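You operate a simulated robot arm through the tools that you are given. There is no shell and no other tool.

You are at the controls of a simulated robot arm. One attempt, no reset.

## Task
Harden the filler in the teal pocket further with two heater shots.
Fine: a third would crack it; heater button on; touch no patch; heater back on its rest, button off. Set down upright: hand heater.

Only the result counts: the job must be done as asked and must still hold three seconds after the hand-in. Knocking over, shifting, dropping, spilling or breaking anything else fails it.

## Robot
A 7-joint arm with a two-finger parallel gripper, fixed in place. Base frame: the origin is on the floor under the middle of its stand, x ahead of it, y to its left, z up; the work surface is at about z = 744. Units: mm, degrees, N and s.
It reaches about 1372 mm from its shoulder. Its first joint turns from -149.0 to 149.0 degrees. Payload 3.43 kg.
Tool frame: the origin (TCP) lies between the finger pads and is the grasp point; the fingertips stand 30 mm ahead of it; z points along the fingers, y is the line along which they close. Largest opening 94 mm; finger width 28, thickness 10; the body of the gripper, 50 by 96 mm, starts 55 mm behind the TCP.
Orientation is that of the tool frame in the base frame, as a unit quaternion [w, x, y, z]. With the fingers straight down and closing along the base's y, the tool's x points along the base's -x, its y along +y and its z along -z.

## Interface
- The arm moves only by the tool arm_command. Its argument "rows" is a list of rows, each a list of 7 numbers: the shift along the tool's x, y, z in mm, then the turn, a rotation vector about the tool's x, y, z in degrees, then the gripper command, from -1 (fully open) to 1 (shut), values between in proportion. In form: [[tx, ty, tz, ax, ay, az, grip], ...]. A call has 1 to 20 rows; each row shifts and turns the commanded pose from where the row before left it, along the tool's axes as they then stand. A row lasts 0.2 s, in which the tool goes at most 50 mm and 8.6 degrees; a call with a longer step from one row to the next is refused whole, and so is a gripper value outside its range. Where a pose cannot be reached the arm comes as near as it can. A force on the tool above 40 N (or 10 N above the force at the start of the call, whichever is more), or a blocked arm, ends the call early, and 0.2 s more pass. Each finger travels about 45 mm/s and halts on what it meets, pressing with about 29 N; the grip force reading is that of the motor and also rises with nothing between the fingers. The clock runs only during rows and for 0.2 s after the last one: add rows that do not move to give the fingers time. The reply holds the time, the measured pose of the TCP, the force on the tool along the base axes, the opening and the grip force, in the units named above and with some noise, with the torque about the TCP (base axes, N m) and any sound that the robot's microphone picked up, and new pictures: "pictures" is both (left out), scene, wrist or none.
- Cameras (640 x 400 px; columns grow to the right, rows downward): "scene" is fixed at [219.2, -647.8, 1366.1]; the picture's right is [-1.00, 0.10, 0.00], its down [0.07, 0.74, -0.67] and it looks along [-0.06, -0.66, -0.75] (base axes); focal length 236 px, centre (320, 200). "wrist" rides on the gripper at [76, 14, -103] in the tool frame; the picture's right is [-0.18, 0.98, 0.00], its down [-0.75, -0.14, -0.64] and it looks along [-0.63, -0.12, 0.77] (tool axes); focal length 243 px, centre (320, 200). There is no depth. A picture from a camera that has moved, and an enlarged one, comes with that camera's place and axes in the base frame and with its lens.
- zoom(camera, box): a new picture of the part [left, top, right, bottom] of that camera's present view, enlarged. It takes no simulated time.
- sign_off(): hands the job in; it is judged then, once.

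Nothing tells you positions but the pictures and the camera data. Unless the task says otherwise, let go and move clear before handing in.

The tools are called after "Request:" as name(argument=value, ...) on one line, values as JSON. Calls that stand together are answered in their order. arm_command: Moves the arm, as the interface text tells. Its arguments: {"type":"object","properties":{"rows":{"type":"array","items":{"type":"array","items":{"type":"number"}}},"pictures":{"type":"string","enum":["both","scene","wrist","none"]}},"required":["rows"]} The other tools are called the same way: zoom (camera, box) takes an enlarged picture of a part of a camera's view; sign_off () hands the job in.

At the start:

```text
time_s: 0.0
eef_pos: [117.3, -982.3, 1162.6]
ee_rot: [0.0, 0.0, 1.0, 0.0]
wrist_force: [0.0, 0.2, 0.4]
wrist_torque: [0.0, -0.01, 0.02]
finger_gap: 94.0
grasp_force: 0.0
```

scene: 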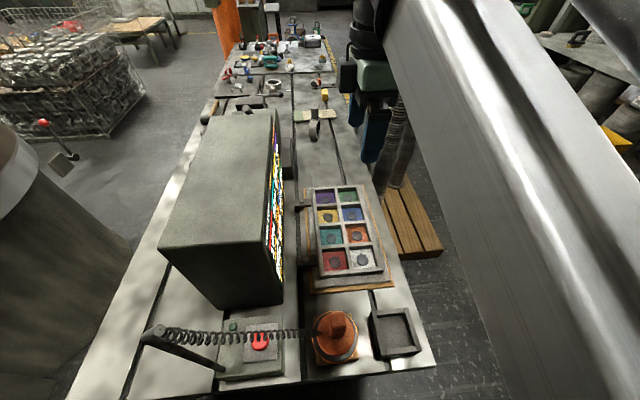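
wrist: 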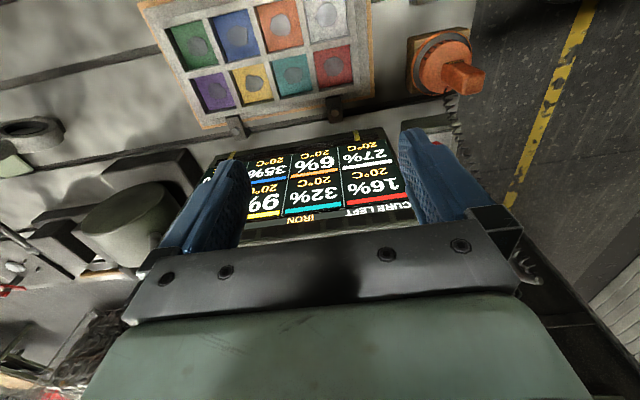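

I see a work table with a tray of eight coloured pockets, a monitor showing cure percentages, an orange device on a base (perhaps the hand heater on its rest), and a button box. I'll look closer before moving.

Request:
zoom(camera="scene", box=[200, 280, 440, 400])

Request:
zoom(camera="scene", box=[260, 170, 420, 290])

Request:
zoom(camera="wrist", box=[200, 120, 440, 250])

Request:
zoom(camera="wrist", box=[140, 0, 500, 140])

Request:
zoom(camera="scene", box=[200, 0, 400, 150])

```text
2.67 times, centred on (320, 340) of scene
camera zoom: at [219.2, -647.8, 1366.1], right [-1.0, 0.1, 0.0], down [0.07, 0.74, -0.67], along [-0.06, -0.66, -0.75], focal length 629 px, centre (320, -173)
```

zoom: 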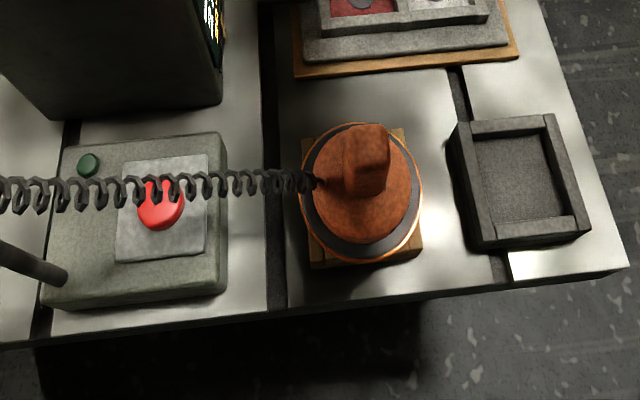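

```text
3.33 times, centred on (340, 230) of scene
camera zoom: at [219.2, -647.8, 1366.1], right [-1.0, 0.1, 0.0], down [0.07, 0.74, -0.67], along [-0.06, -0.66, -0.75], focal length 786 px, centre (253, 100)
```

zoom: 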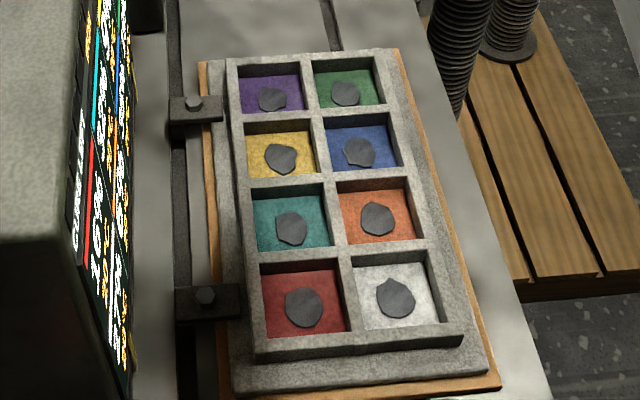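

```text
2.67 times, centred on (320, 185) of wrist
camera zoom: at [41.8, -965.8, 1265.6], right [0.18, 0.98, 0.0], down [0.75, -0.14, 0.64], along [0.63, -0.12, -0.77], focal length 647 px, centre (320, 240)
```

zoom: 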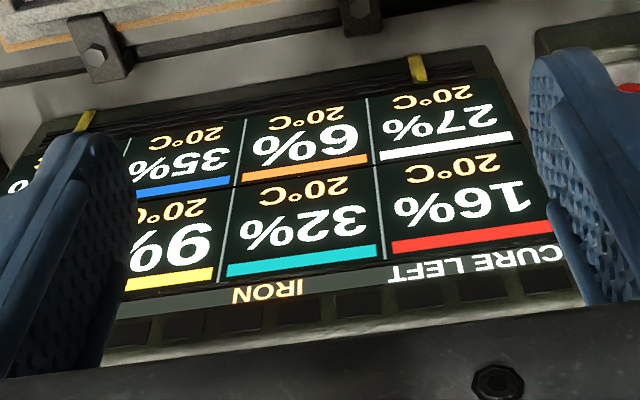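

```text
1.78 times, centred on (320, 70) of wrist
camera zoom: at [41.8, -965.8, 1265.6], right [0.18, 0.98, 0.0], down [0.75, -0.14, 0.64], along [0.63, -0.12, -0.77], focal length 431 px, centre (320, 431)
```

zoom: 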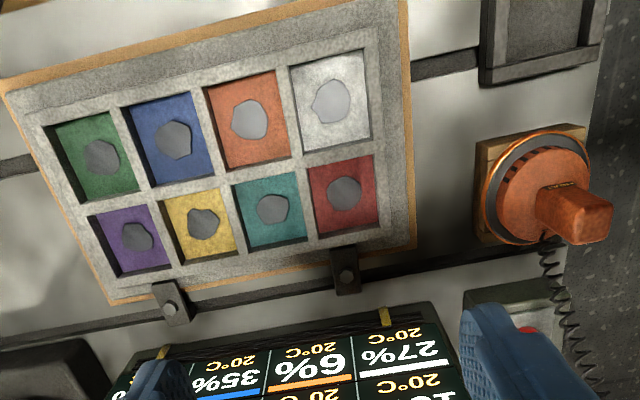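

```text
2.67 times, centred on (300, 75) of scene
camera zoom: at [219.2, -647.8, 1366.1], right [-1.0, 0.1, 0.0], down [0.07, 0.74, -0.67], along [-0.06, -0.66, -0.75], focal length 629 px, centre (373, 533)
```

zoom: 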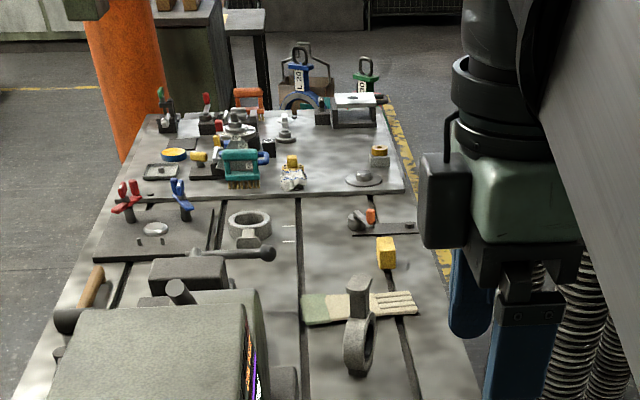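

I see the tray with eight pockets (teal reads 32 % left at 20 °C), an orange heater with an upright grip on a wooden rest, and a box with a red button. I'll zoom in further on the heater and button box to read details before moving.

Request:
zoom(camera="wrist", box=[390, 0, 510, 110])

Request:
zoom(camera="scene", box=[300, 295, 380, 375])

Request:
zoom(camera="scene", box=[130, 310, 310, 400])

Request:
zoom(camera="scene", box=[255, 120, 305, 310])

```text
3.64 times, centred on (450, 55) of wrist
camera zoom: at [41.8, -965.8, 1265.6], right [0.18, 0.98, 0.0], down [0.75, -0.14, 0.64], along [0.63, -0.12, -0.77], focal length 882 px, centre (-153, 727)
```

zoom: 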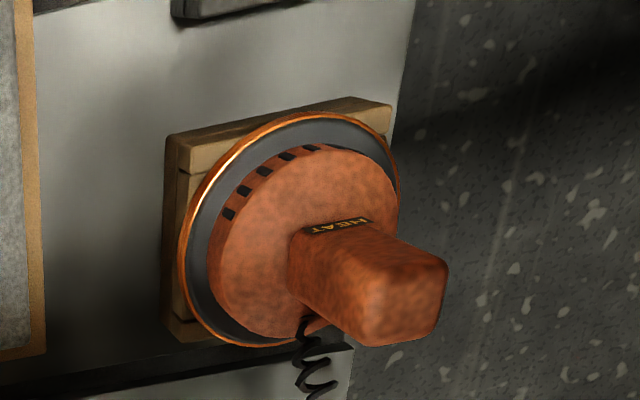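

```text
5.00 times, centred on (340, 335) of scene
camera zoom: at [219.2, -647.8, 1366.1], right [-1.0, 0.1, 0.0], down [0.07, 0.74, -0.67], along [-0.06, -0.66, -0.75], focal length 1179 px, centre (220, -475)
```

zoom: 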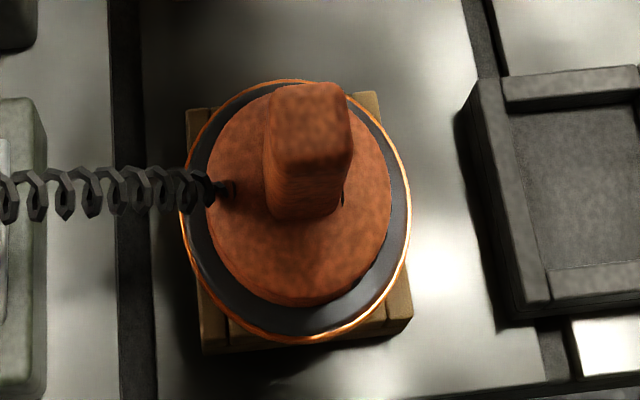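

```text
3.56 times, centred on (220, 355) of scene
camera zoom: at [219.2, -647.8, 1366.1], right [-1.0, 0.1, 0.0], down [0.07, 0.74, -0.67], along [-0.06, -0.66, -0.75], focal length 838 px, centre (676, -351)
```

zoom: 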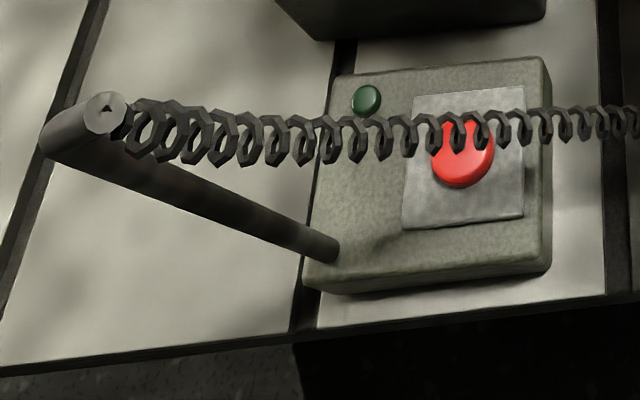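

```text
2.11 times, centred on (280, 215) of scene
camera zoom: at [219.2, -647.8, 1366.1], right [-1.0, 0.1, 0.0], down [0.07, 0.74, -0.67], along [-0.06, -0.66, -0.75], focal length 496 px, centre (404, 168)
```

zoom: 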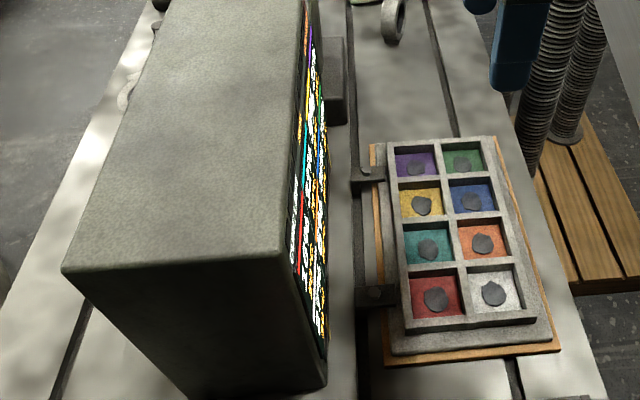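

The wrist view shows the screen headed "CURE LEFT" and "IRON" with part hidden by the fingers; the heater is at about (175, -768), the teal pocket at about (147, -1032), the button box at about (340, -750). I'll test how well the scene camera can read the screen at a grazing angle.

Request:
zoom(camera="scene", box=[258, 200, 298, 310])

Request:
zoom(camera="scene", box=[258, 130, 298, 210])

```text
3.64 times, centred on (278, 255) of scene
camera zoom: at [219.2, -647.8, 1366.1], right [-1.0, 0.1, 0.0], down [0.07, 0.74, -0.67], along [-0.06, -0.66, -0.75], focal length 857 px, centre (473, 0)
```

zoom: 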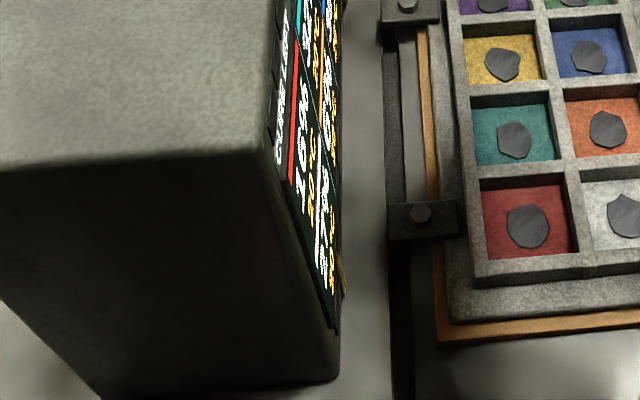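

```text
5.00 times, centred on (278, 170) of scene
camera zoom: at [219.2, -647.8, 1366.1], right [-1.0, 0.1, 0.0], down [0.07, 0.74, -0.67], along [-0.06, -0.66, -0.75], focal length 1179 px, centre (530, 350)
```

zoom: 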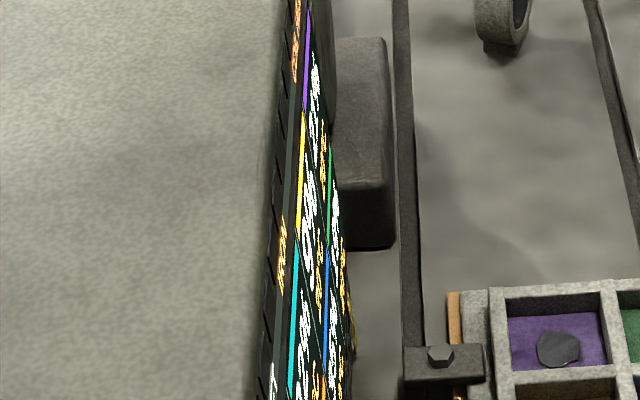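

Scene view of the screen is too grazing to read, so I'll back off in -x, shift toward -y and tilt the wrist camera up to read the whole screen.

Request:
arm_command(rows=[[33, -33, 0, 0, 0, 0, -1], [33, -33, 0, 0, 0, 0, -1], [33, -33, 0, 0, 0, 0, -1], [0, 0, 0, 0, -8, 0, -1], [0, 0, 0, 0, -8, 0, -1], [0, 0, 0, 0, -8, 0, -1], [0, 0, 0, 0, 0, 0, -1]], pictures="wrist")

```text
time_s: 1.6
eef_pos: [18.8, -1079.3, 1164.9]
ee_rot: [0.208, 0.0, 0.978, 0.0]
wrist_force: [0.2, 0.8, -0.5]
wrist_torque: [0.02, 0.01, 0.0]
finger_gap: 93.8
grasp_force: 0.1
camera wrist: at [-92.6, -1064.6, 1225.9], right [0.17, 0.98, 0.08], down [0.43, -0.14, 0.89], along [0.89, -0.12, -0.44], focal length 243 px, centre (320, 200)
```

wrist: 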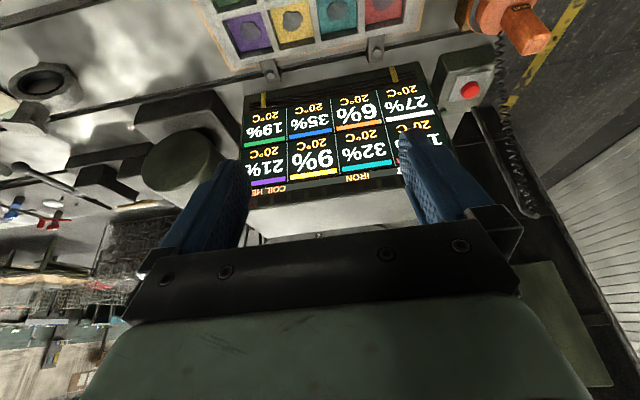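

The screen's headings are now mostly visible: "CURE LEFT", "IRON", "COIL HE…". Zooming to read them.

Request:
zoom(camera="wrist", box=[230, 60, 450, 210])

Request:
zoom(camera="wrist", box=[420, 0, 560, 110])

```text
2.67 times, centred on (340, 135) of wrist
camera zoom: at [-92.6, -1064.6, 1225.9], right [0.17, 0.98, 0.08], down [0.43, -0.14, 0.89], along [0.89, -0.12, -0.44], focal length 647 px, centre (267, 373)
```

zoom: 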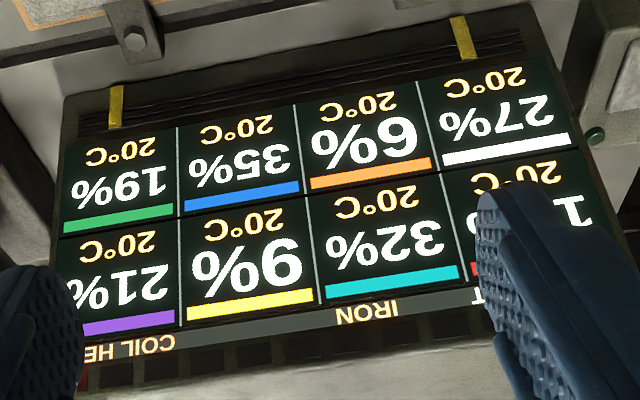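

```text
3.64 times, centred on (490, 55) of wrist
camera zoom: at [-92.6, -1064.6, 1225.9], right [0.17, 0.98, 0.08], down [0.43, -0.14, 0.89], along [0.89, -0.12, -0.44], focal length 882 px, centre (-298, 727)
```

zoom: 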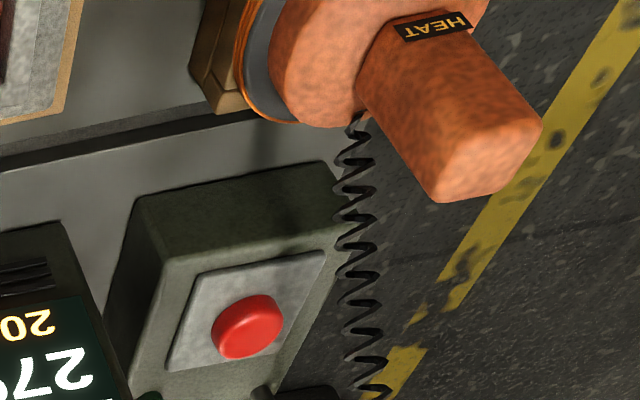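

I read most of the panel; I'll shift 70 mm toward -y to uncover the header text behind the left finger.

Request:
arm_command(rows=[[0, -40, 0, 0, 0, 0, -1], [0, -40, 0, 0, 0, 0, -1], [0, 0, 0, 0, 0, 0, -1]], pictures="wrist")

Request:
zoom(camera="wrist", box=[240, 80, 420, 210])

```text
time_s: 2.4
eef_pos: [22.0, -1117.6, 1153.7]
ee_rot: [0.208, 0.001, 0.978, -0.001]
wrist_force: [-1.5, 0.2, -0.3]
wrist_torque: [0.02, 0.0, -0.01]
finger_gap: 94.1
grasp_force: 0.1
out of reach, approached as far as the arm can: row 1, 2
camera wrist: at [-89.0, -1102.6, 1215.9], right [0.17, 0.98, 0.07], down [0.43, -0.14, 0.89], along [0.89, -0.12, -0.44], focal length 243 px, centre (320, 200)
```

wrist: 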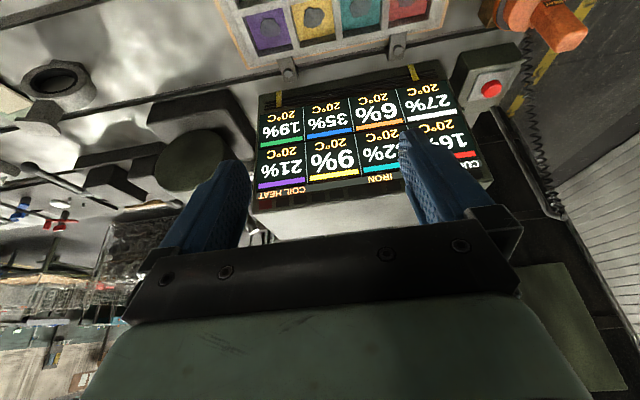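

```text
3.08 times, centred on (330, 145) of wrist
camera zoom: at [-89.0, -1102.6, 1215.9], right [0.17, 0.98, 0.07], down [0.43, -0.14, 0.89], along [0.89, -0.12, -0.44], focal length 746 px, centre (289, 369)
```

zoom: 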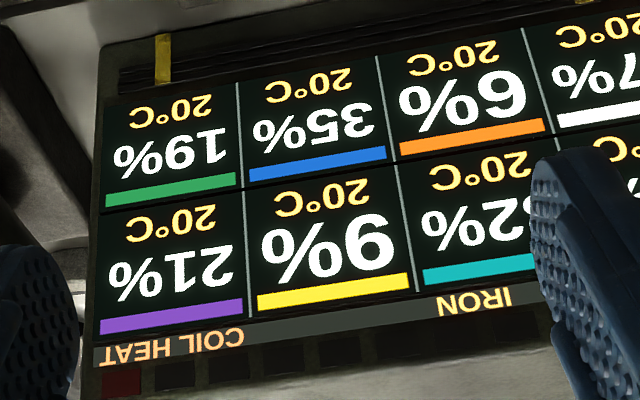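

The header reads "CURE LEFT / IRON / COIL HEAT" with a row of bar cells above it (last one dark red). Next I'll level the tool and go over the heater to look at its grip.

Request:
arm_command(rows=[[0, 20, 0, 0, 8, 0, -1], [0, 20, 0, 0, 8, 0, -1], [0, 20, 0, 0, 8, 0, -1], [-19, 43, 0, 0, 0, 0, -1], [-19, 43, 0, 0, 0, 0, -1], [-19, 43, 0, 0, 0, 0, -1], [-19, 43, 0, 0, 0, 0, -1], [-19, 43, 0, 0, 0, 0, -1], [-19, 43, 0, 0, 0, 0, -1], [-19, 43, 0, 0, 0, 0, -1], [0, 0, 0, 0, 0, 0, -1]])

```text
time_s: 4.8
eef_pos: [155.4, -757.4, 1154.8]
ee_rot: [0.0, 0.0, 1.0, 0.0]
wrist_force: [0.1, -0.1, -0.3]
wrist_torque: [0.02, 0.0, 0.0]
finger_gap: 94.1
grasp_force: 0.1
camera wrist: at [78.1, -742.3, 1256.5], right [0.18, 0.98, 0.0], down [0.75, -0.14, 0.64], along [0.63, -0.12, -0.77], focal length 243 px, centre (320, 200)
```

scene: 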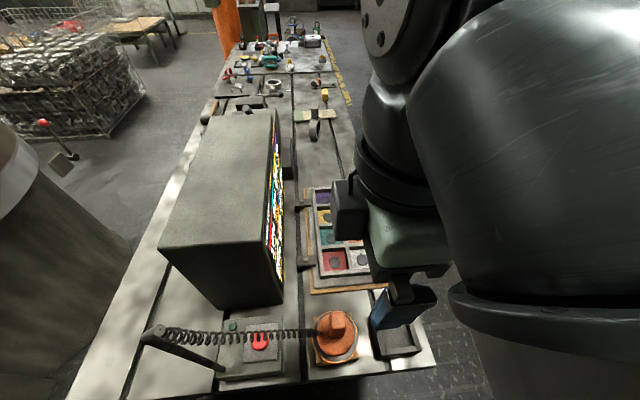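
wrist: 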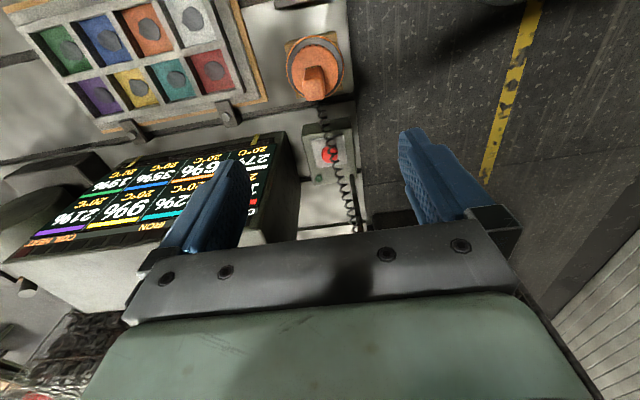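

Heater and button box are both in the wrist view now. Zooming on both to measure.

Request:
zoom(camera="wrist", box=[260, 20, 370, 110])

Request:
zoom(camera="wrist", box=[280, 110, 390, 240])

Request:
zoom(camera="wrist", box=[0, 0, 270, 150])

```text
4.44 times, centred on (315, 65) of wrist
camera zoom: at [78.1, -742.3, 1256.5], right [0.18, 0.98, 0.0], down [0.75, -0.14, 0.64], along [0.63, -0.12, -0.77], focal length 1078 px, centre (342, 800)
```

zoom: 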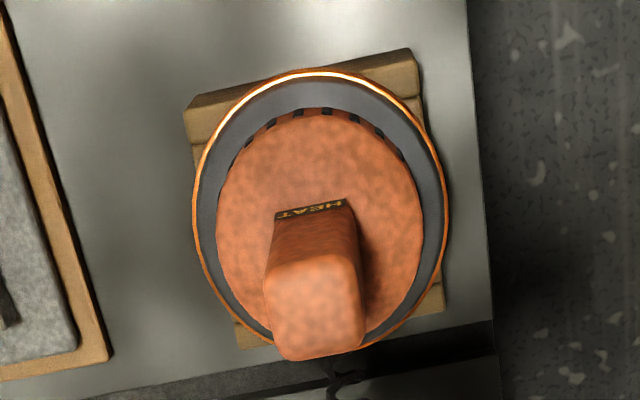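

```text
3.08 times, centred on (335, 175) of wrist
camera zoom: at [78.1, -742.3, 1256.5], right [0.18, 0.98, 0.0], down [0.75, -0.14, 0.64], along [0.63, -0.12, -0.77], focal length 746 px, centre (274, 277)
```

zoom: 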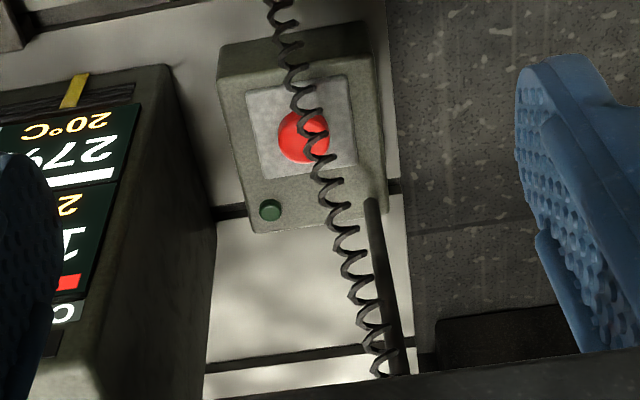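

```text
2.37 times, centred on (135, 75) of wrist
camera zoom: at [78.1, -742.3, 1256.5], right [0.18, 0.98, 0.0], down [0.75, -0.14, 0.64], along [0.63, -0.12, -0.77], focal length 575 px, centre (758, 496)
```

zoom: 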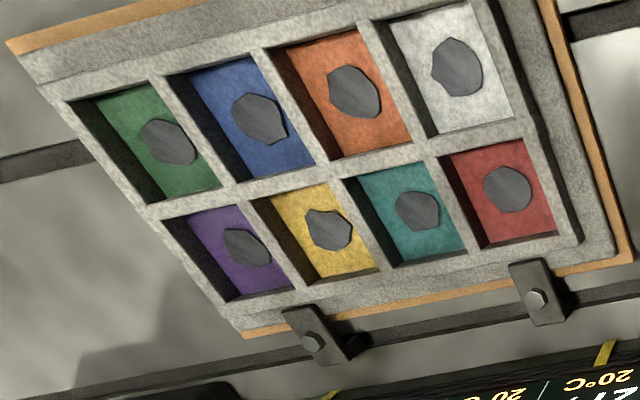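

The heater's grip top is at about (175, -768, 900), roughly 28 mm square, base of grip at z≈831; the red button is at about (333, -769, 800), with the coiled cord passing ~150 mm above it. I'll close the fingers, tilt 45° so the hand stays on the robot side of the cord, and stage for pressing.

Request:
arm_command(rows=[[0, 0, 0, 7.5, 0, 0, 1], [0, 0, 0, 7.5, 0, 0, 1], [0, 0, 0, 7.5, 0, 0, 1], [0, 0, 0, 7.5, 0, 0, 1], [0, 0, 0, 7.5, 0, 0, 1], [0, 0, 0, 7.5, 0, 0, 1], [-25.4, 34.6, 4.3, 0, 0, 0, 1], [-25.4, 34.6, 4.3, 0, 0, 0, 1], [-25.4, 34.6, 4.3, 0, 0, 0, 1], [-25.4, 34.6, 4.3, 0, 0, 0, 1], [-25.4, 34.6, 4.3, 0, 0, 0, 1], [-25.4, 34.6, 4.3, 0, 0, 0, 1], [-25.4, 34.6, 4.3, 0, 0, 0, 1], [0, 0, 0, 0, 0, 0, 1]])

```text
time_s: 7.8
eef_pos: [332.7, -606.8, 959.7]
ee_rot: [0.0, 0.001, 0.924, -0.382]
wrist_force: [-0.5, 0.2, 0.5]
wrist_torque: [-0.03, 0.01, 0.03]
finger_gap: 0.0
grasp_force: 28.6
camera wrist: at [256.8, -523.6, 1022.5], right [0.18, 0.69, -0.7], down [0.75, 0.35, 0.55], along [0.63, -0.63, -0.46], focal length 243 px, centre (320, 200)
```

scene: 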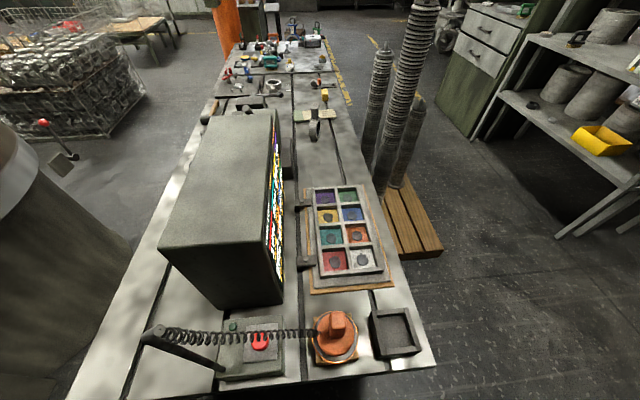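
wrist: 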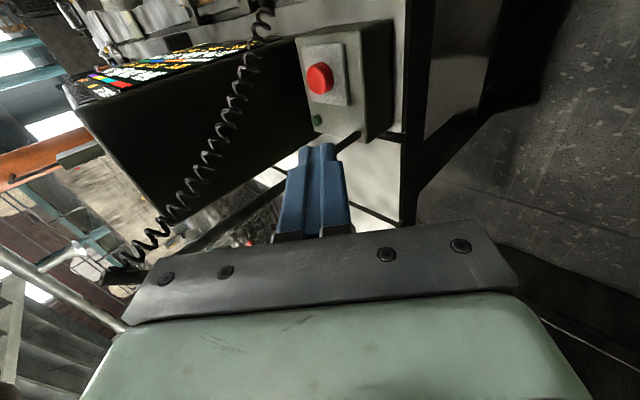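

The button is centred where I computed, about (334, -767, 800), and the hand is clear of the cord and pole. I'll advance to ~20 mm above the button.

Request:
arm_command(rows=[[-0.2, -5.3, 36.3, 0, 0, 0, 1], [-0.2, -5.3, 36.3, 0, 0, 0, 1], [-0.2, -5.3, 36.3, 0, 0, 0, 1], [-0.2, -5.3, 36.3, 0, 0, 0, 1], [-0.2, -5.3, 36.3, 0, 0, 0, 1], [0, 0, 0, 0, 0, 0, 1]])

Request:
zoom(camera="scene", box=[200, 280, 360, 400])

Request:
zoom(camera="wrist", box=[220, 40, 420, 200])

```text
time_s: 9.2
eef_pos: [332.6, -753.9, 851.2]
ee_rot: [0.0, 0.0, 0.924, -0.383]
wrist_force: [-0.2, -0.2, -0.5]
wrist_torque: [0.01, 0.0, 0.01]
finger_gap: 0.2
grasp_force: 29.5
camera wrist: at [256.5, -670.7, 913.3], right [0.18, 0.69, -0.7], down [0.75, 0.35, 0.55], along [0.63, -0.63, -0.46], focal length 243 px, centre (320, 200)
```

scene: 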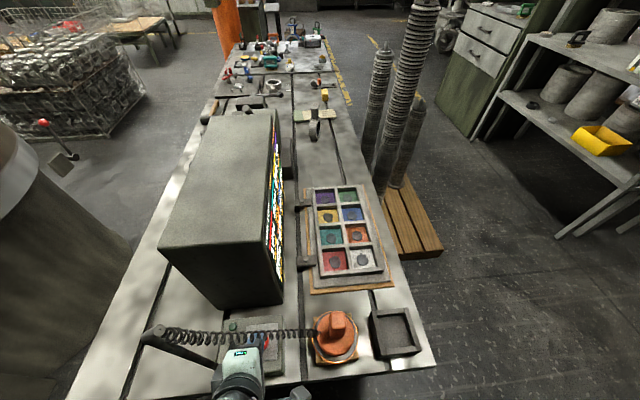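
wrist: 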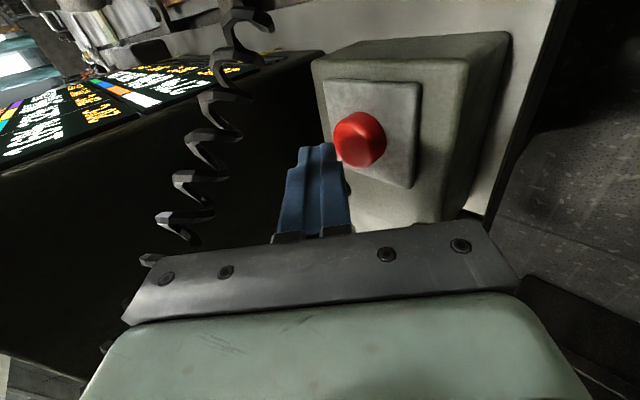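

```text
3.33 times, centred on (280, 340) of scene
camera zoom: at [219.2, -647.8, 1366.1], right [-1.0, 0.1, 0.0], down [0.07, 0.74, -0.67], along [-0.06, -0.66, -0.75], focal length 786 px, centre (453, -267)
```

zoom: 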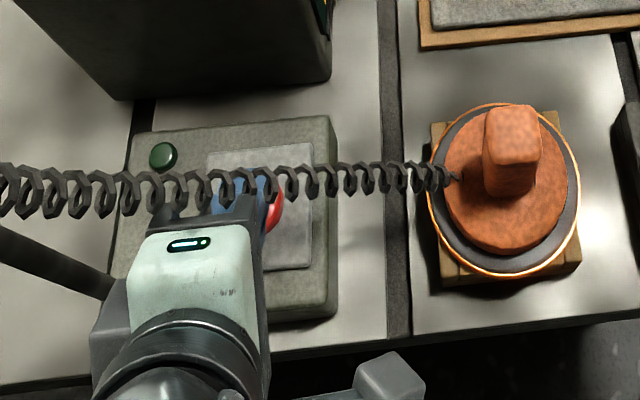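

```text
2.50 times, centred on (320, 120) of wrist
camera zoom: at [256.5, -670.7, 913.3], right [0.18, 0.69, -0.7], down [0.75, 0.35, 0.55], along [0.63, -0.63, -0.46], focal length 606 px, centre (320, 400)
```

zoom: 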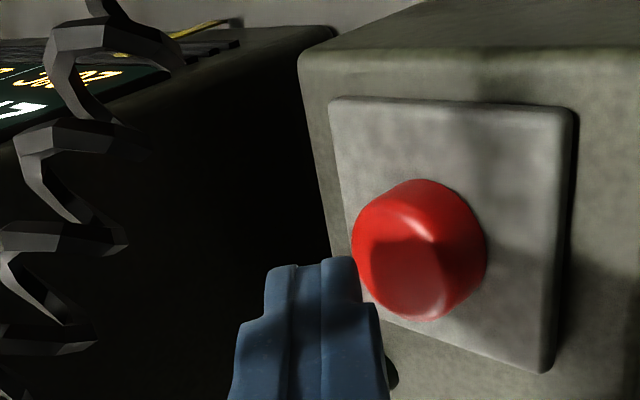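

Fingertips are ~20 mm above the button, centred on it. I'll lower straight down in small steps and watch force and sound.

Request:
arm_command(rows=[[0, 3.5, 3.5, 0, 0, 0, 1], [0, 3.5, 3.5, 0, 0, 0, 1], [0, 3.5, 3.5, 0, 0, 0, 1], [0, 2.1, 2.1, 0, 0, 0, 1], [0, 1.4, 1.4, 0, 0, 0, 1], [0, 0, 0, 0, 0, 0, 1]], pictures="wrist")

```text
time_s: 10.6
eef_pos: [334.5, -753.6, 832.3]
ee_rot: [0.0, 0.0, 0.924, -0.383]
wrist_force: [-2.0, 0.1, 1.5]
wrist_torque: [-0.02, 0.01, 0.01]
finger_gap: 0.3
grasp_force: 29.5
camera wrist: at [257.4, -670.4, 893.9], right [0.18, 0.69, -0.7], down [0.75, 0.35, 0.55], along [0.63, -0.63, -0.46], focal length 243 px, centre (320, 200)
```

wrist: 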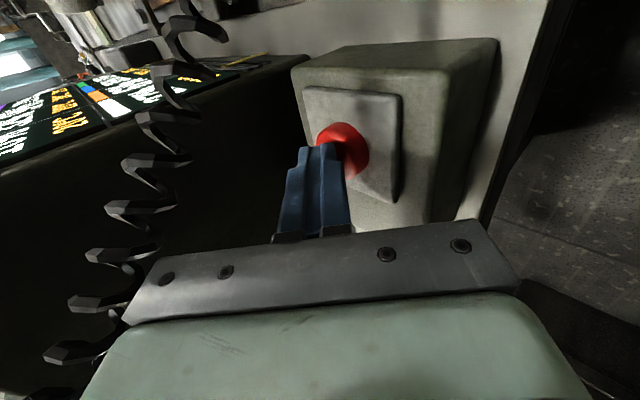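

Just above contact. Continuing down in ~1.5 mm steps.

Request:
arm_command(rows=[[0, 1.06, 1.06, 0, 0, 0, 1], [0, 1.06, 1.06, 0, 0, 0, 1], [0, 1.06, 1.06, 0, 0, 0, 1], [0, 1.06, 1.06, 0, 0, 0, 1], [0, 0, 0, 0, 0, 0, 1]], pictures="wrist")

```text
time_s: 11.8
eef_pos: [333.1, -754.1, 826.5]
ee_rot: [0.001, 0.0, 0.923, -0.384]
wrist_force: [-0.4, 0.6, 20.0]
wrist_torque: [-0.26, 0.0, -0.04]
finger_gap: 0.0
grasp_force: 29.1
heard: click
camera wrist: at [257.6, -670.2, 888.3], right [0.18, 0.69, -0.7], down [0.75, 0.36, 0.55], along [0.63, -0.63, -0.46], focal length 243 px, centre (320, 200)
```

wrist: 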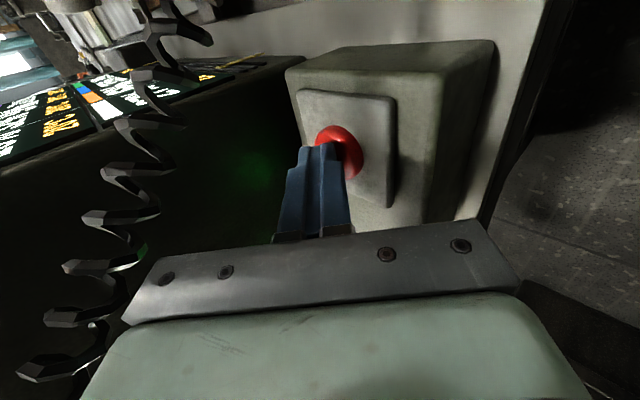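

Click heard and the green lamp lit: heater is on. Retreating up and back along the tool axis.

Request:
arm_command(rows=[[0, -5, -5, 0, 0, 0, 1], [0, -10, -10, 0, 0, 0, 1], [0, -5, -35, 0, 0, 0, 1], [0, 0, -45, 0, 0, 0, 1], [0, 0, -45, 0, 0, 0, 1], [0, 0, -45, 0, 0, 0, 1], [0, 0, 0, 0, 0, 0, -1]])

Request:
zoom(camera="scene", box=[200, 280, 360, 400])

Request:
zoom(camera="scene", box=[255, 90, 305, 310])

Request:
zoom(camera="wrist", box=[40, 0, 340, 180])

```text
time_s: 13.4
eef_pos: [335.3, -636.9, 970.0]
ee_rot: [0.0, 0.0, 0.924, -0.383]
wrist_force: [0.2, 0.2, 0.4]
wrist_torque: [0.0, -0.04, -0.01]
finger_gap: 32.8
grasp_force: 0.1
camera wrist: at [258.5, -553.7, 1032.4], right [0.18, 0.7, -0.69], down [0.75, 0.35, 0.55], along [0.63, -0.63, -0.46], focal length 243 px, centre (320, 200)
```

scene: 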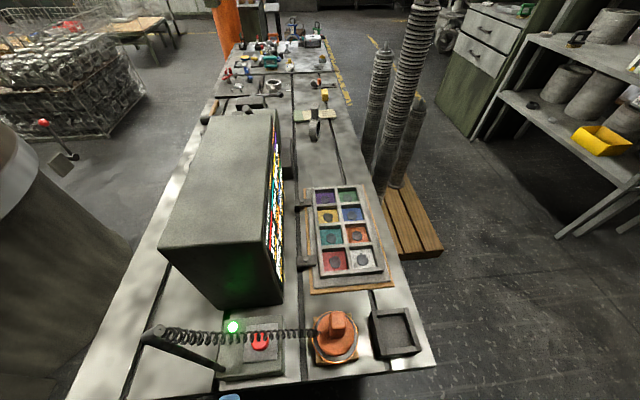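
wrist: 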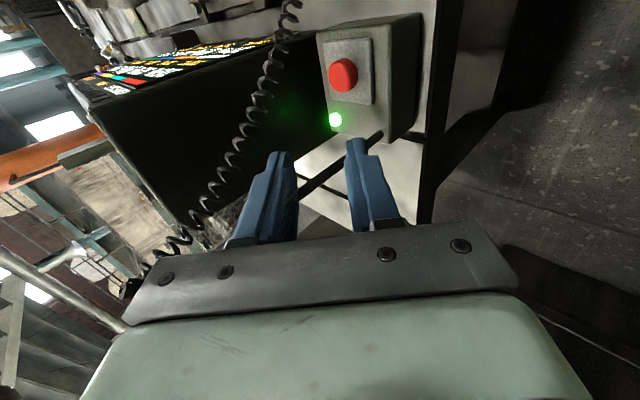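

```text
3.33 times, centred on (280, 340) of scene
camera zoom: at [219.2, -647.8, 1366.1], right [-1.0, 0.1, 0.0], down [0.07, 0.74, -0.67], along [-0.06, -0.66, -0.75], focal length 786 px, centre (453, -267)
```

zoom: 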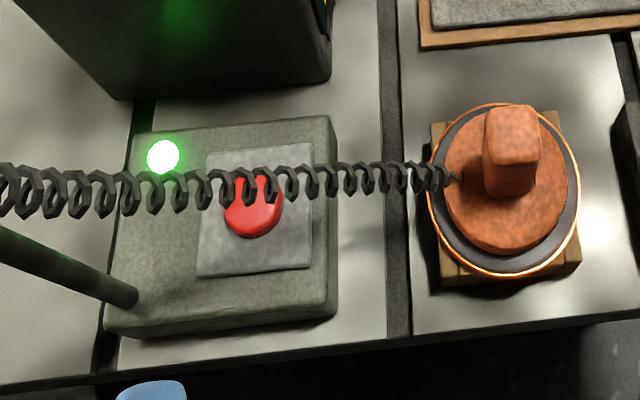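

```text
1.82 times, centred on (280, 200) of scene
camera zoom: at [219.2, -647.8, 1366.1], right [-1.0, 0.1, 0.0], down [0.07, 0.74, -0.67], along [-0.06, -0.66, -0.75], focal length 429 px, centre (393, 200)
```

zoom: 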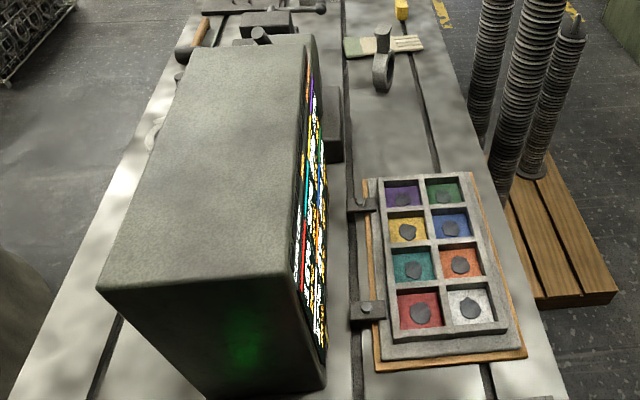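

```text
2.13 times, centred on (190, 90) of wrist
camera zoom: at [258.5, -553.7, 1032.4], right [0.18, 0.7, -0.69], down [0.75, 0.35, 0.55], along [0.63, -0.63, -0.46], focal length 518 px, centre (597, 435)
```

zoom: 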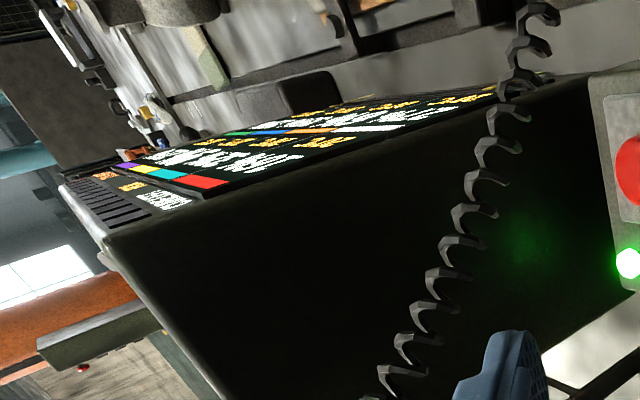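

Heater is on (green lamp lit), nothing else moved. I'll level the tool and go above the heater's grip, looking at the panel on the way.

Request:
arm_command(rows=[[32, -18.4, -18.4, 0, 0, 0, -1], [32, -18.4, -18.4, 0, 0, 0, -1], [32, -18.4, -18.4, 0, 0, 0, -1], [32, -18.4, -18.4, 0, 0, 0, -1], [32, -18.4, -18.4, 0, 0, 0, -1], [0, 0, 0, -7.5, 0, 0, -1], [0, 0, 0, -7.5, 0, 0, -1], [0, 0, 0, -7.5, 0, 0, -1], [0, 0, 0, -7.5, 0, 0, -1], [0, 0, 0, -7.5, 0, 0, -1], [0, 0, 0, -7.5, 0, 0, -1], [0, -43.7, 0, 0, 0, 0, -1], [0, -43.7, 0, 0, 0, 0, -1], [0, -43.7, 0, 0, 0, 0, -1], [0, 0, 0, 0, 0, 0, -1]])

Request:
zoom(camera="wrist", box=[0, 100, 240, 270])

Request:
zoom(camera="wrist", box=[240, 0, 400, 120])

```text
time_s: 16.6
eef_pos: [172.2, -769.3, 1100.6]
ee_rot: [0.001, 0.0, 1.0, 0.0]
wrist_force: [0.0, 0.2, -0.4]
wrist_torque: [0.02, 0.03, 0.0]
finger_gap: 93.9
grasp_force: 0.0
camera wrist: at [96.6, -753.9, 1203.0], right [0.18, 0.98, 0.0], down [0.75, -0.14, 0.64], along [0.63, -0.12, -0.77], focal length 243 px, centre (320, 200)
```

scene: 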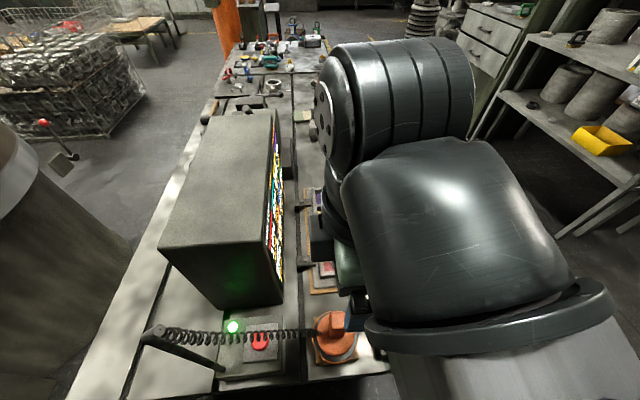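
wrist: 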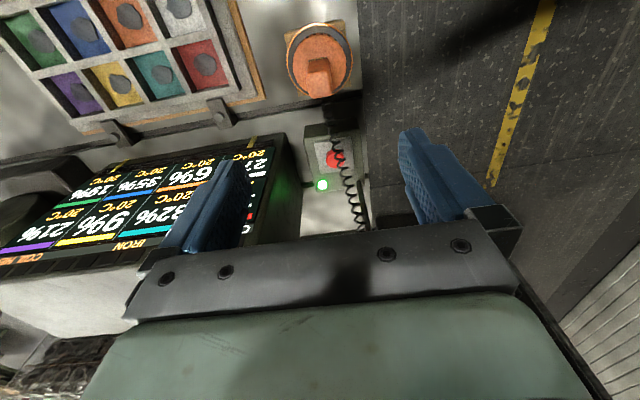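

```text
2.35 times, centred on (120, 185) of wrist
camera zoom: at [96.6, -753.9, 1203.0], right [0.18, 0.98, 0.0], down [0.75, -0.14, 0.64], along [0.63, -0.12, -0.77], focal length 571 px, centre (791, 235)
```

zoom: 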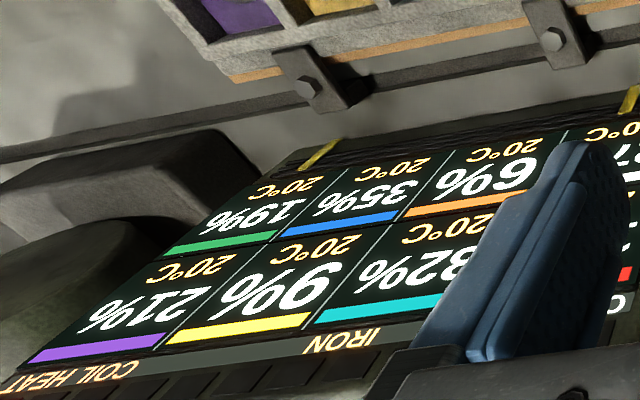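

```text
3.33 times, centred on (320, 60) of wrist
camera zoom: at [96.6, -753.9, 1203.0], right [0.18, 0.98, 0.0], down [0.75, -0.14, 0.64], along [0.63, -0.12, -0.77], focal length 809 px, centre (320, 667)
```

zoom: 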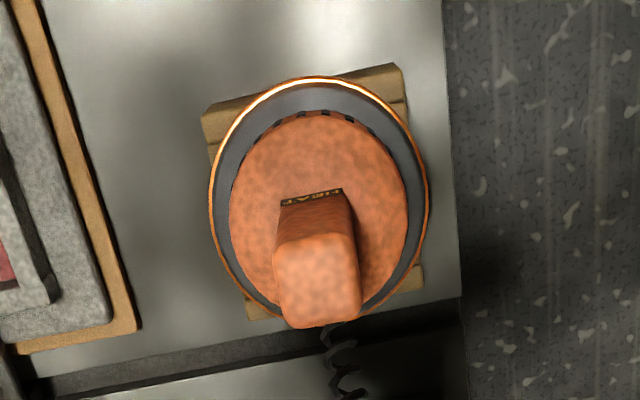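

The panel is unchanged (32 % teal, bar cells dark). The grip top is centred at about (172, -768); I'm directly above it, so I'll descend to TCP z≈874 with open fingers.

Request:
arm_command(rows=[[0, 1, 45, 0, 0, 0, -1], [0, 0, 45, 0, 0, 0, -1], [0, 0, 45, 0, 0, 0, -1], [0, 0, 45, 0, 0, 0, -1], [0, 0, 0, 0, 0, 0, -1]])

Request:
zoom(camera="wrist", box=[200, 0, 440, 250])

Request:
zoom(camera="scene", box=[280, 270, 400, 380])

```text
time_s: 17.8
eef_pos: [173.3, -767.4, 919.7]
ee_rot: [-0.001, 0.0, 1.0, 0.001]
wrist_force: [-0.2, -0.5, -0.4]
wrist_torque: [0.02, 0.0, -0.02]
finger_gap: 94.1
grasp_force: 0.0
camera wrist: at [97.1, -753.4, 1023.1], right [0.18, 0.98, 0.0], down [0.75, -0.14, 0.64], along [0.63, -0.12, -0.77], focal length 243 px, centre (320, 200)
```

scene: 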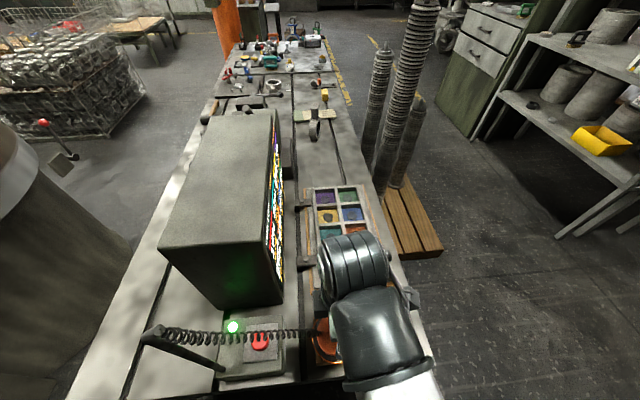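
wrist: 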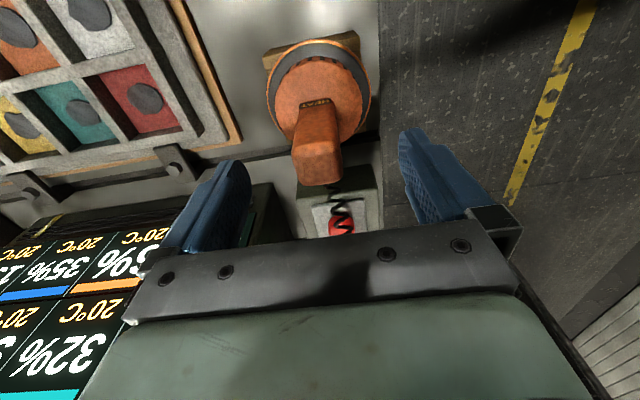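

```text
1.60 times, centred on (320, 125) of wrist
camera zoom: at [97.1, -753.4, 1023.1], right [0.18, 0.98, 0.0], down [0.75, -0.14, 0.64], along [0.63, -0.12, -0.77], focal length 388 px, centre (320, 320)
```

zoom: 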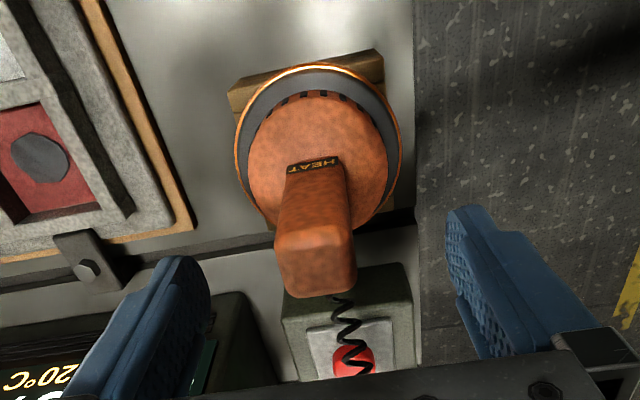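

```text
3.64 times, centred on (340, 325) of scene
camera zoom: at [219.2, -647.8, 1366.1], right [-1.0, 0.1, 0.0], down [0.07, 0.74, -0.67], along [-0.06, -0.66, -0.75], focal length 857 px, centre (247, -254)
```

zoom: 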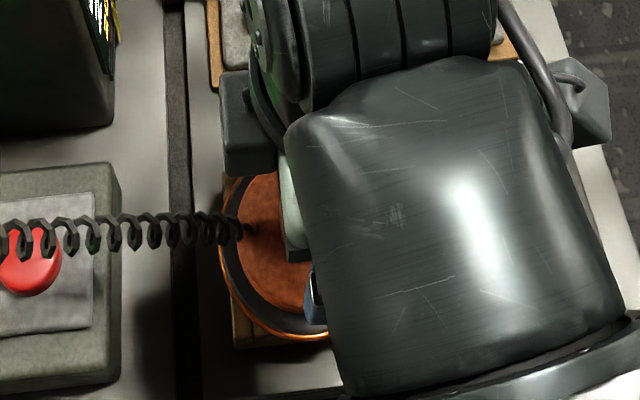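

The grip is centred between the fingers at (172, -769). Lowering the last 45 mm and closing on it.

Request:
arm_command(rows=[[0, -1, 23, 0, 0, 0, -1], [0, -0.5, 22.5, 0, 0, 0, -1], [0, 0, 0, 0, 0, 0, -1], [0, 0, 0, 0, 0, 0, -0.2], [0, 0, 0, 0, 0, 0, 0.2], [0, 0, 0, 0, 0, 0, 0.6], [0, 0, 0, 0, 0, 0, 1], [0, 0, 0, 0, 0, 0, 1], [0, 0, 0, 0, 0, 0, 1]])

Request:
zoom(camera="wrist", box=[200, 0, 440, 250])

```text
time_s: 19.8
eef_pos: [174.4, -770.2, 874.7]
ee_rot: [0.0, 0.0, 1.0, 0.0]
wrist_force: [-0.4, -2.9, 1.6]
wrist_torque: [-0.06, -0.04, -0.03]
finger_gap: 34.0
grasp_force: 28.4
camera wrist: at [97.3, -754.1, 977.2], right [0.18, 0.98, 0.0], down [0.75, -0.14, 0.64], along [0.63, -0.12, -0.77], focal length 243 px, centre (320, 200)
```

scene: 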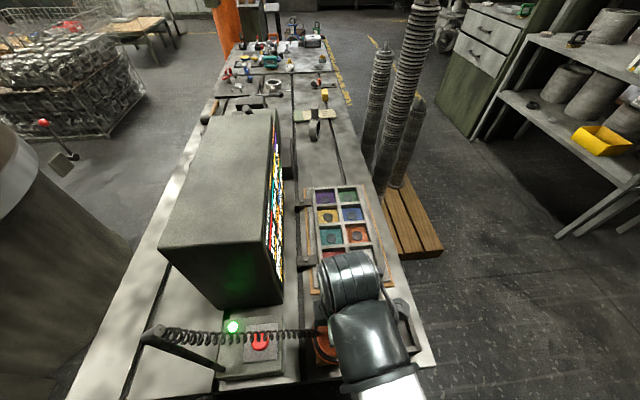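
wrist: 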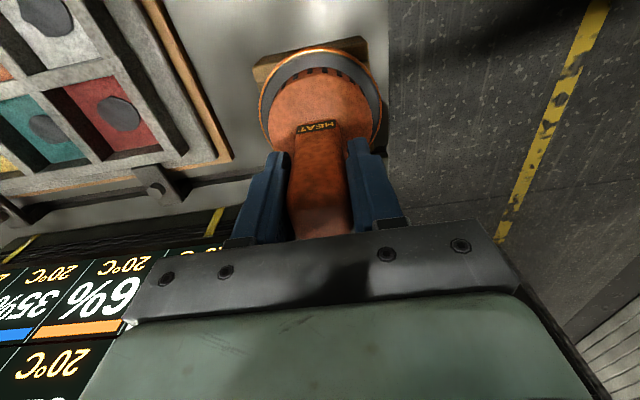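

```text
1.60 times, centred on (320, 125) of wrist
camera zoom: at [97.3, -754.1, 977.2], right [0.18, 0.98, 0.0], down [0.75, -0.14, 0.64], along [0.63, -0.12, -0.77], focal length 388 px, centre (320, 320)
```

zoom: 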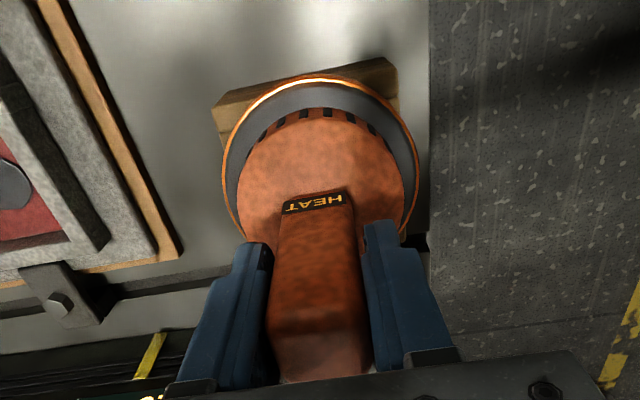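

The grip is held (gap 34 mm, force 28 N). Before lifting, I'll test whether a very high zoom of the scene camera can read the teal cell on the panel.

Request:
zoom(camera="scene", box=[264, 195, 284, 235])

Request:
zoom(camera="scene", box=[266, 120, 286, 200])

```text
10.00 times, centred on (274, 215) of scene
camera zoom: at [219.2, -647.8, 1366.1], right [-1.0, 0.1, 0.0], down [0.07, 0.74, -0.67], along [-0.06, -0.66, -0.75], focal length 2357 px, centre (780, 50)
```

zoom: 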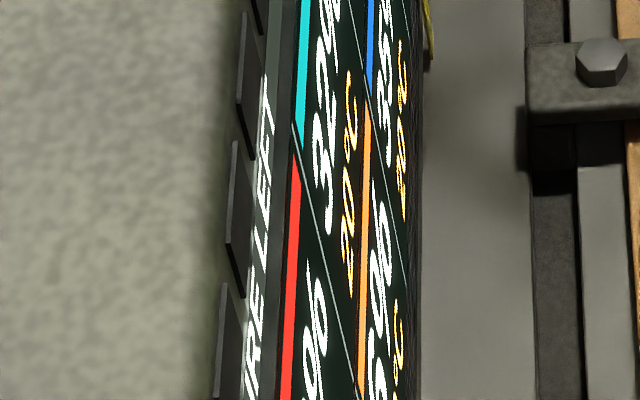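

```text
5.00 times, centred on (276, 160) of scene
camera zoom: at [219.2, -647.8, 1366.1], right [-1.0, 0.1, 0.0], down [0.07, 0.74, -0.67], along [-0.06, -0.66, -0.75], focal length 1179 px, centre (540, 400)
```

zoom: 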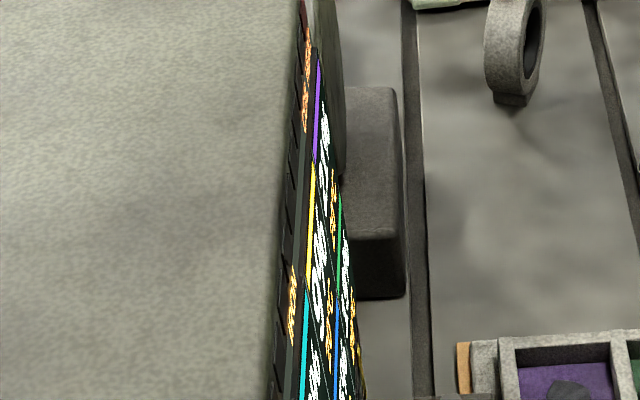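

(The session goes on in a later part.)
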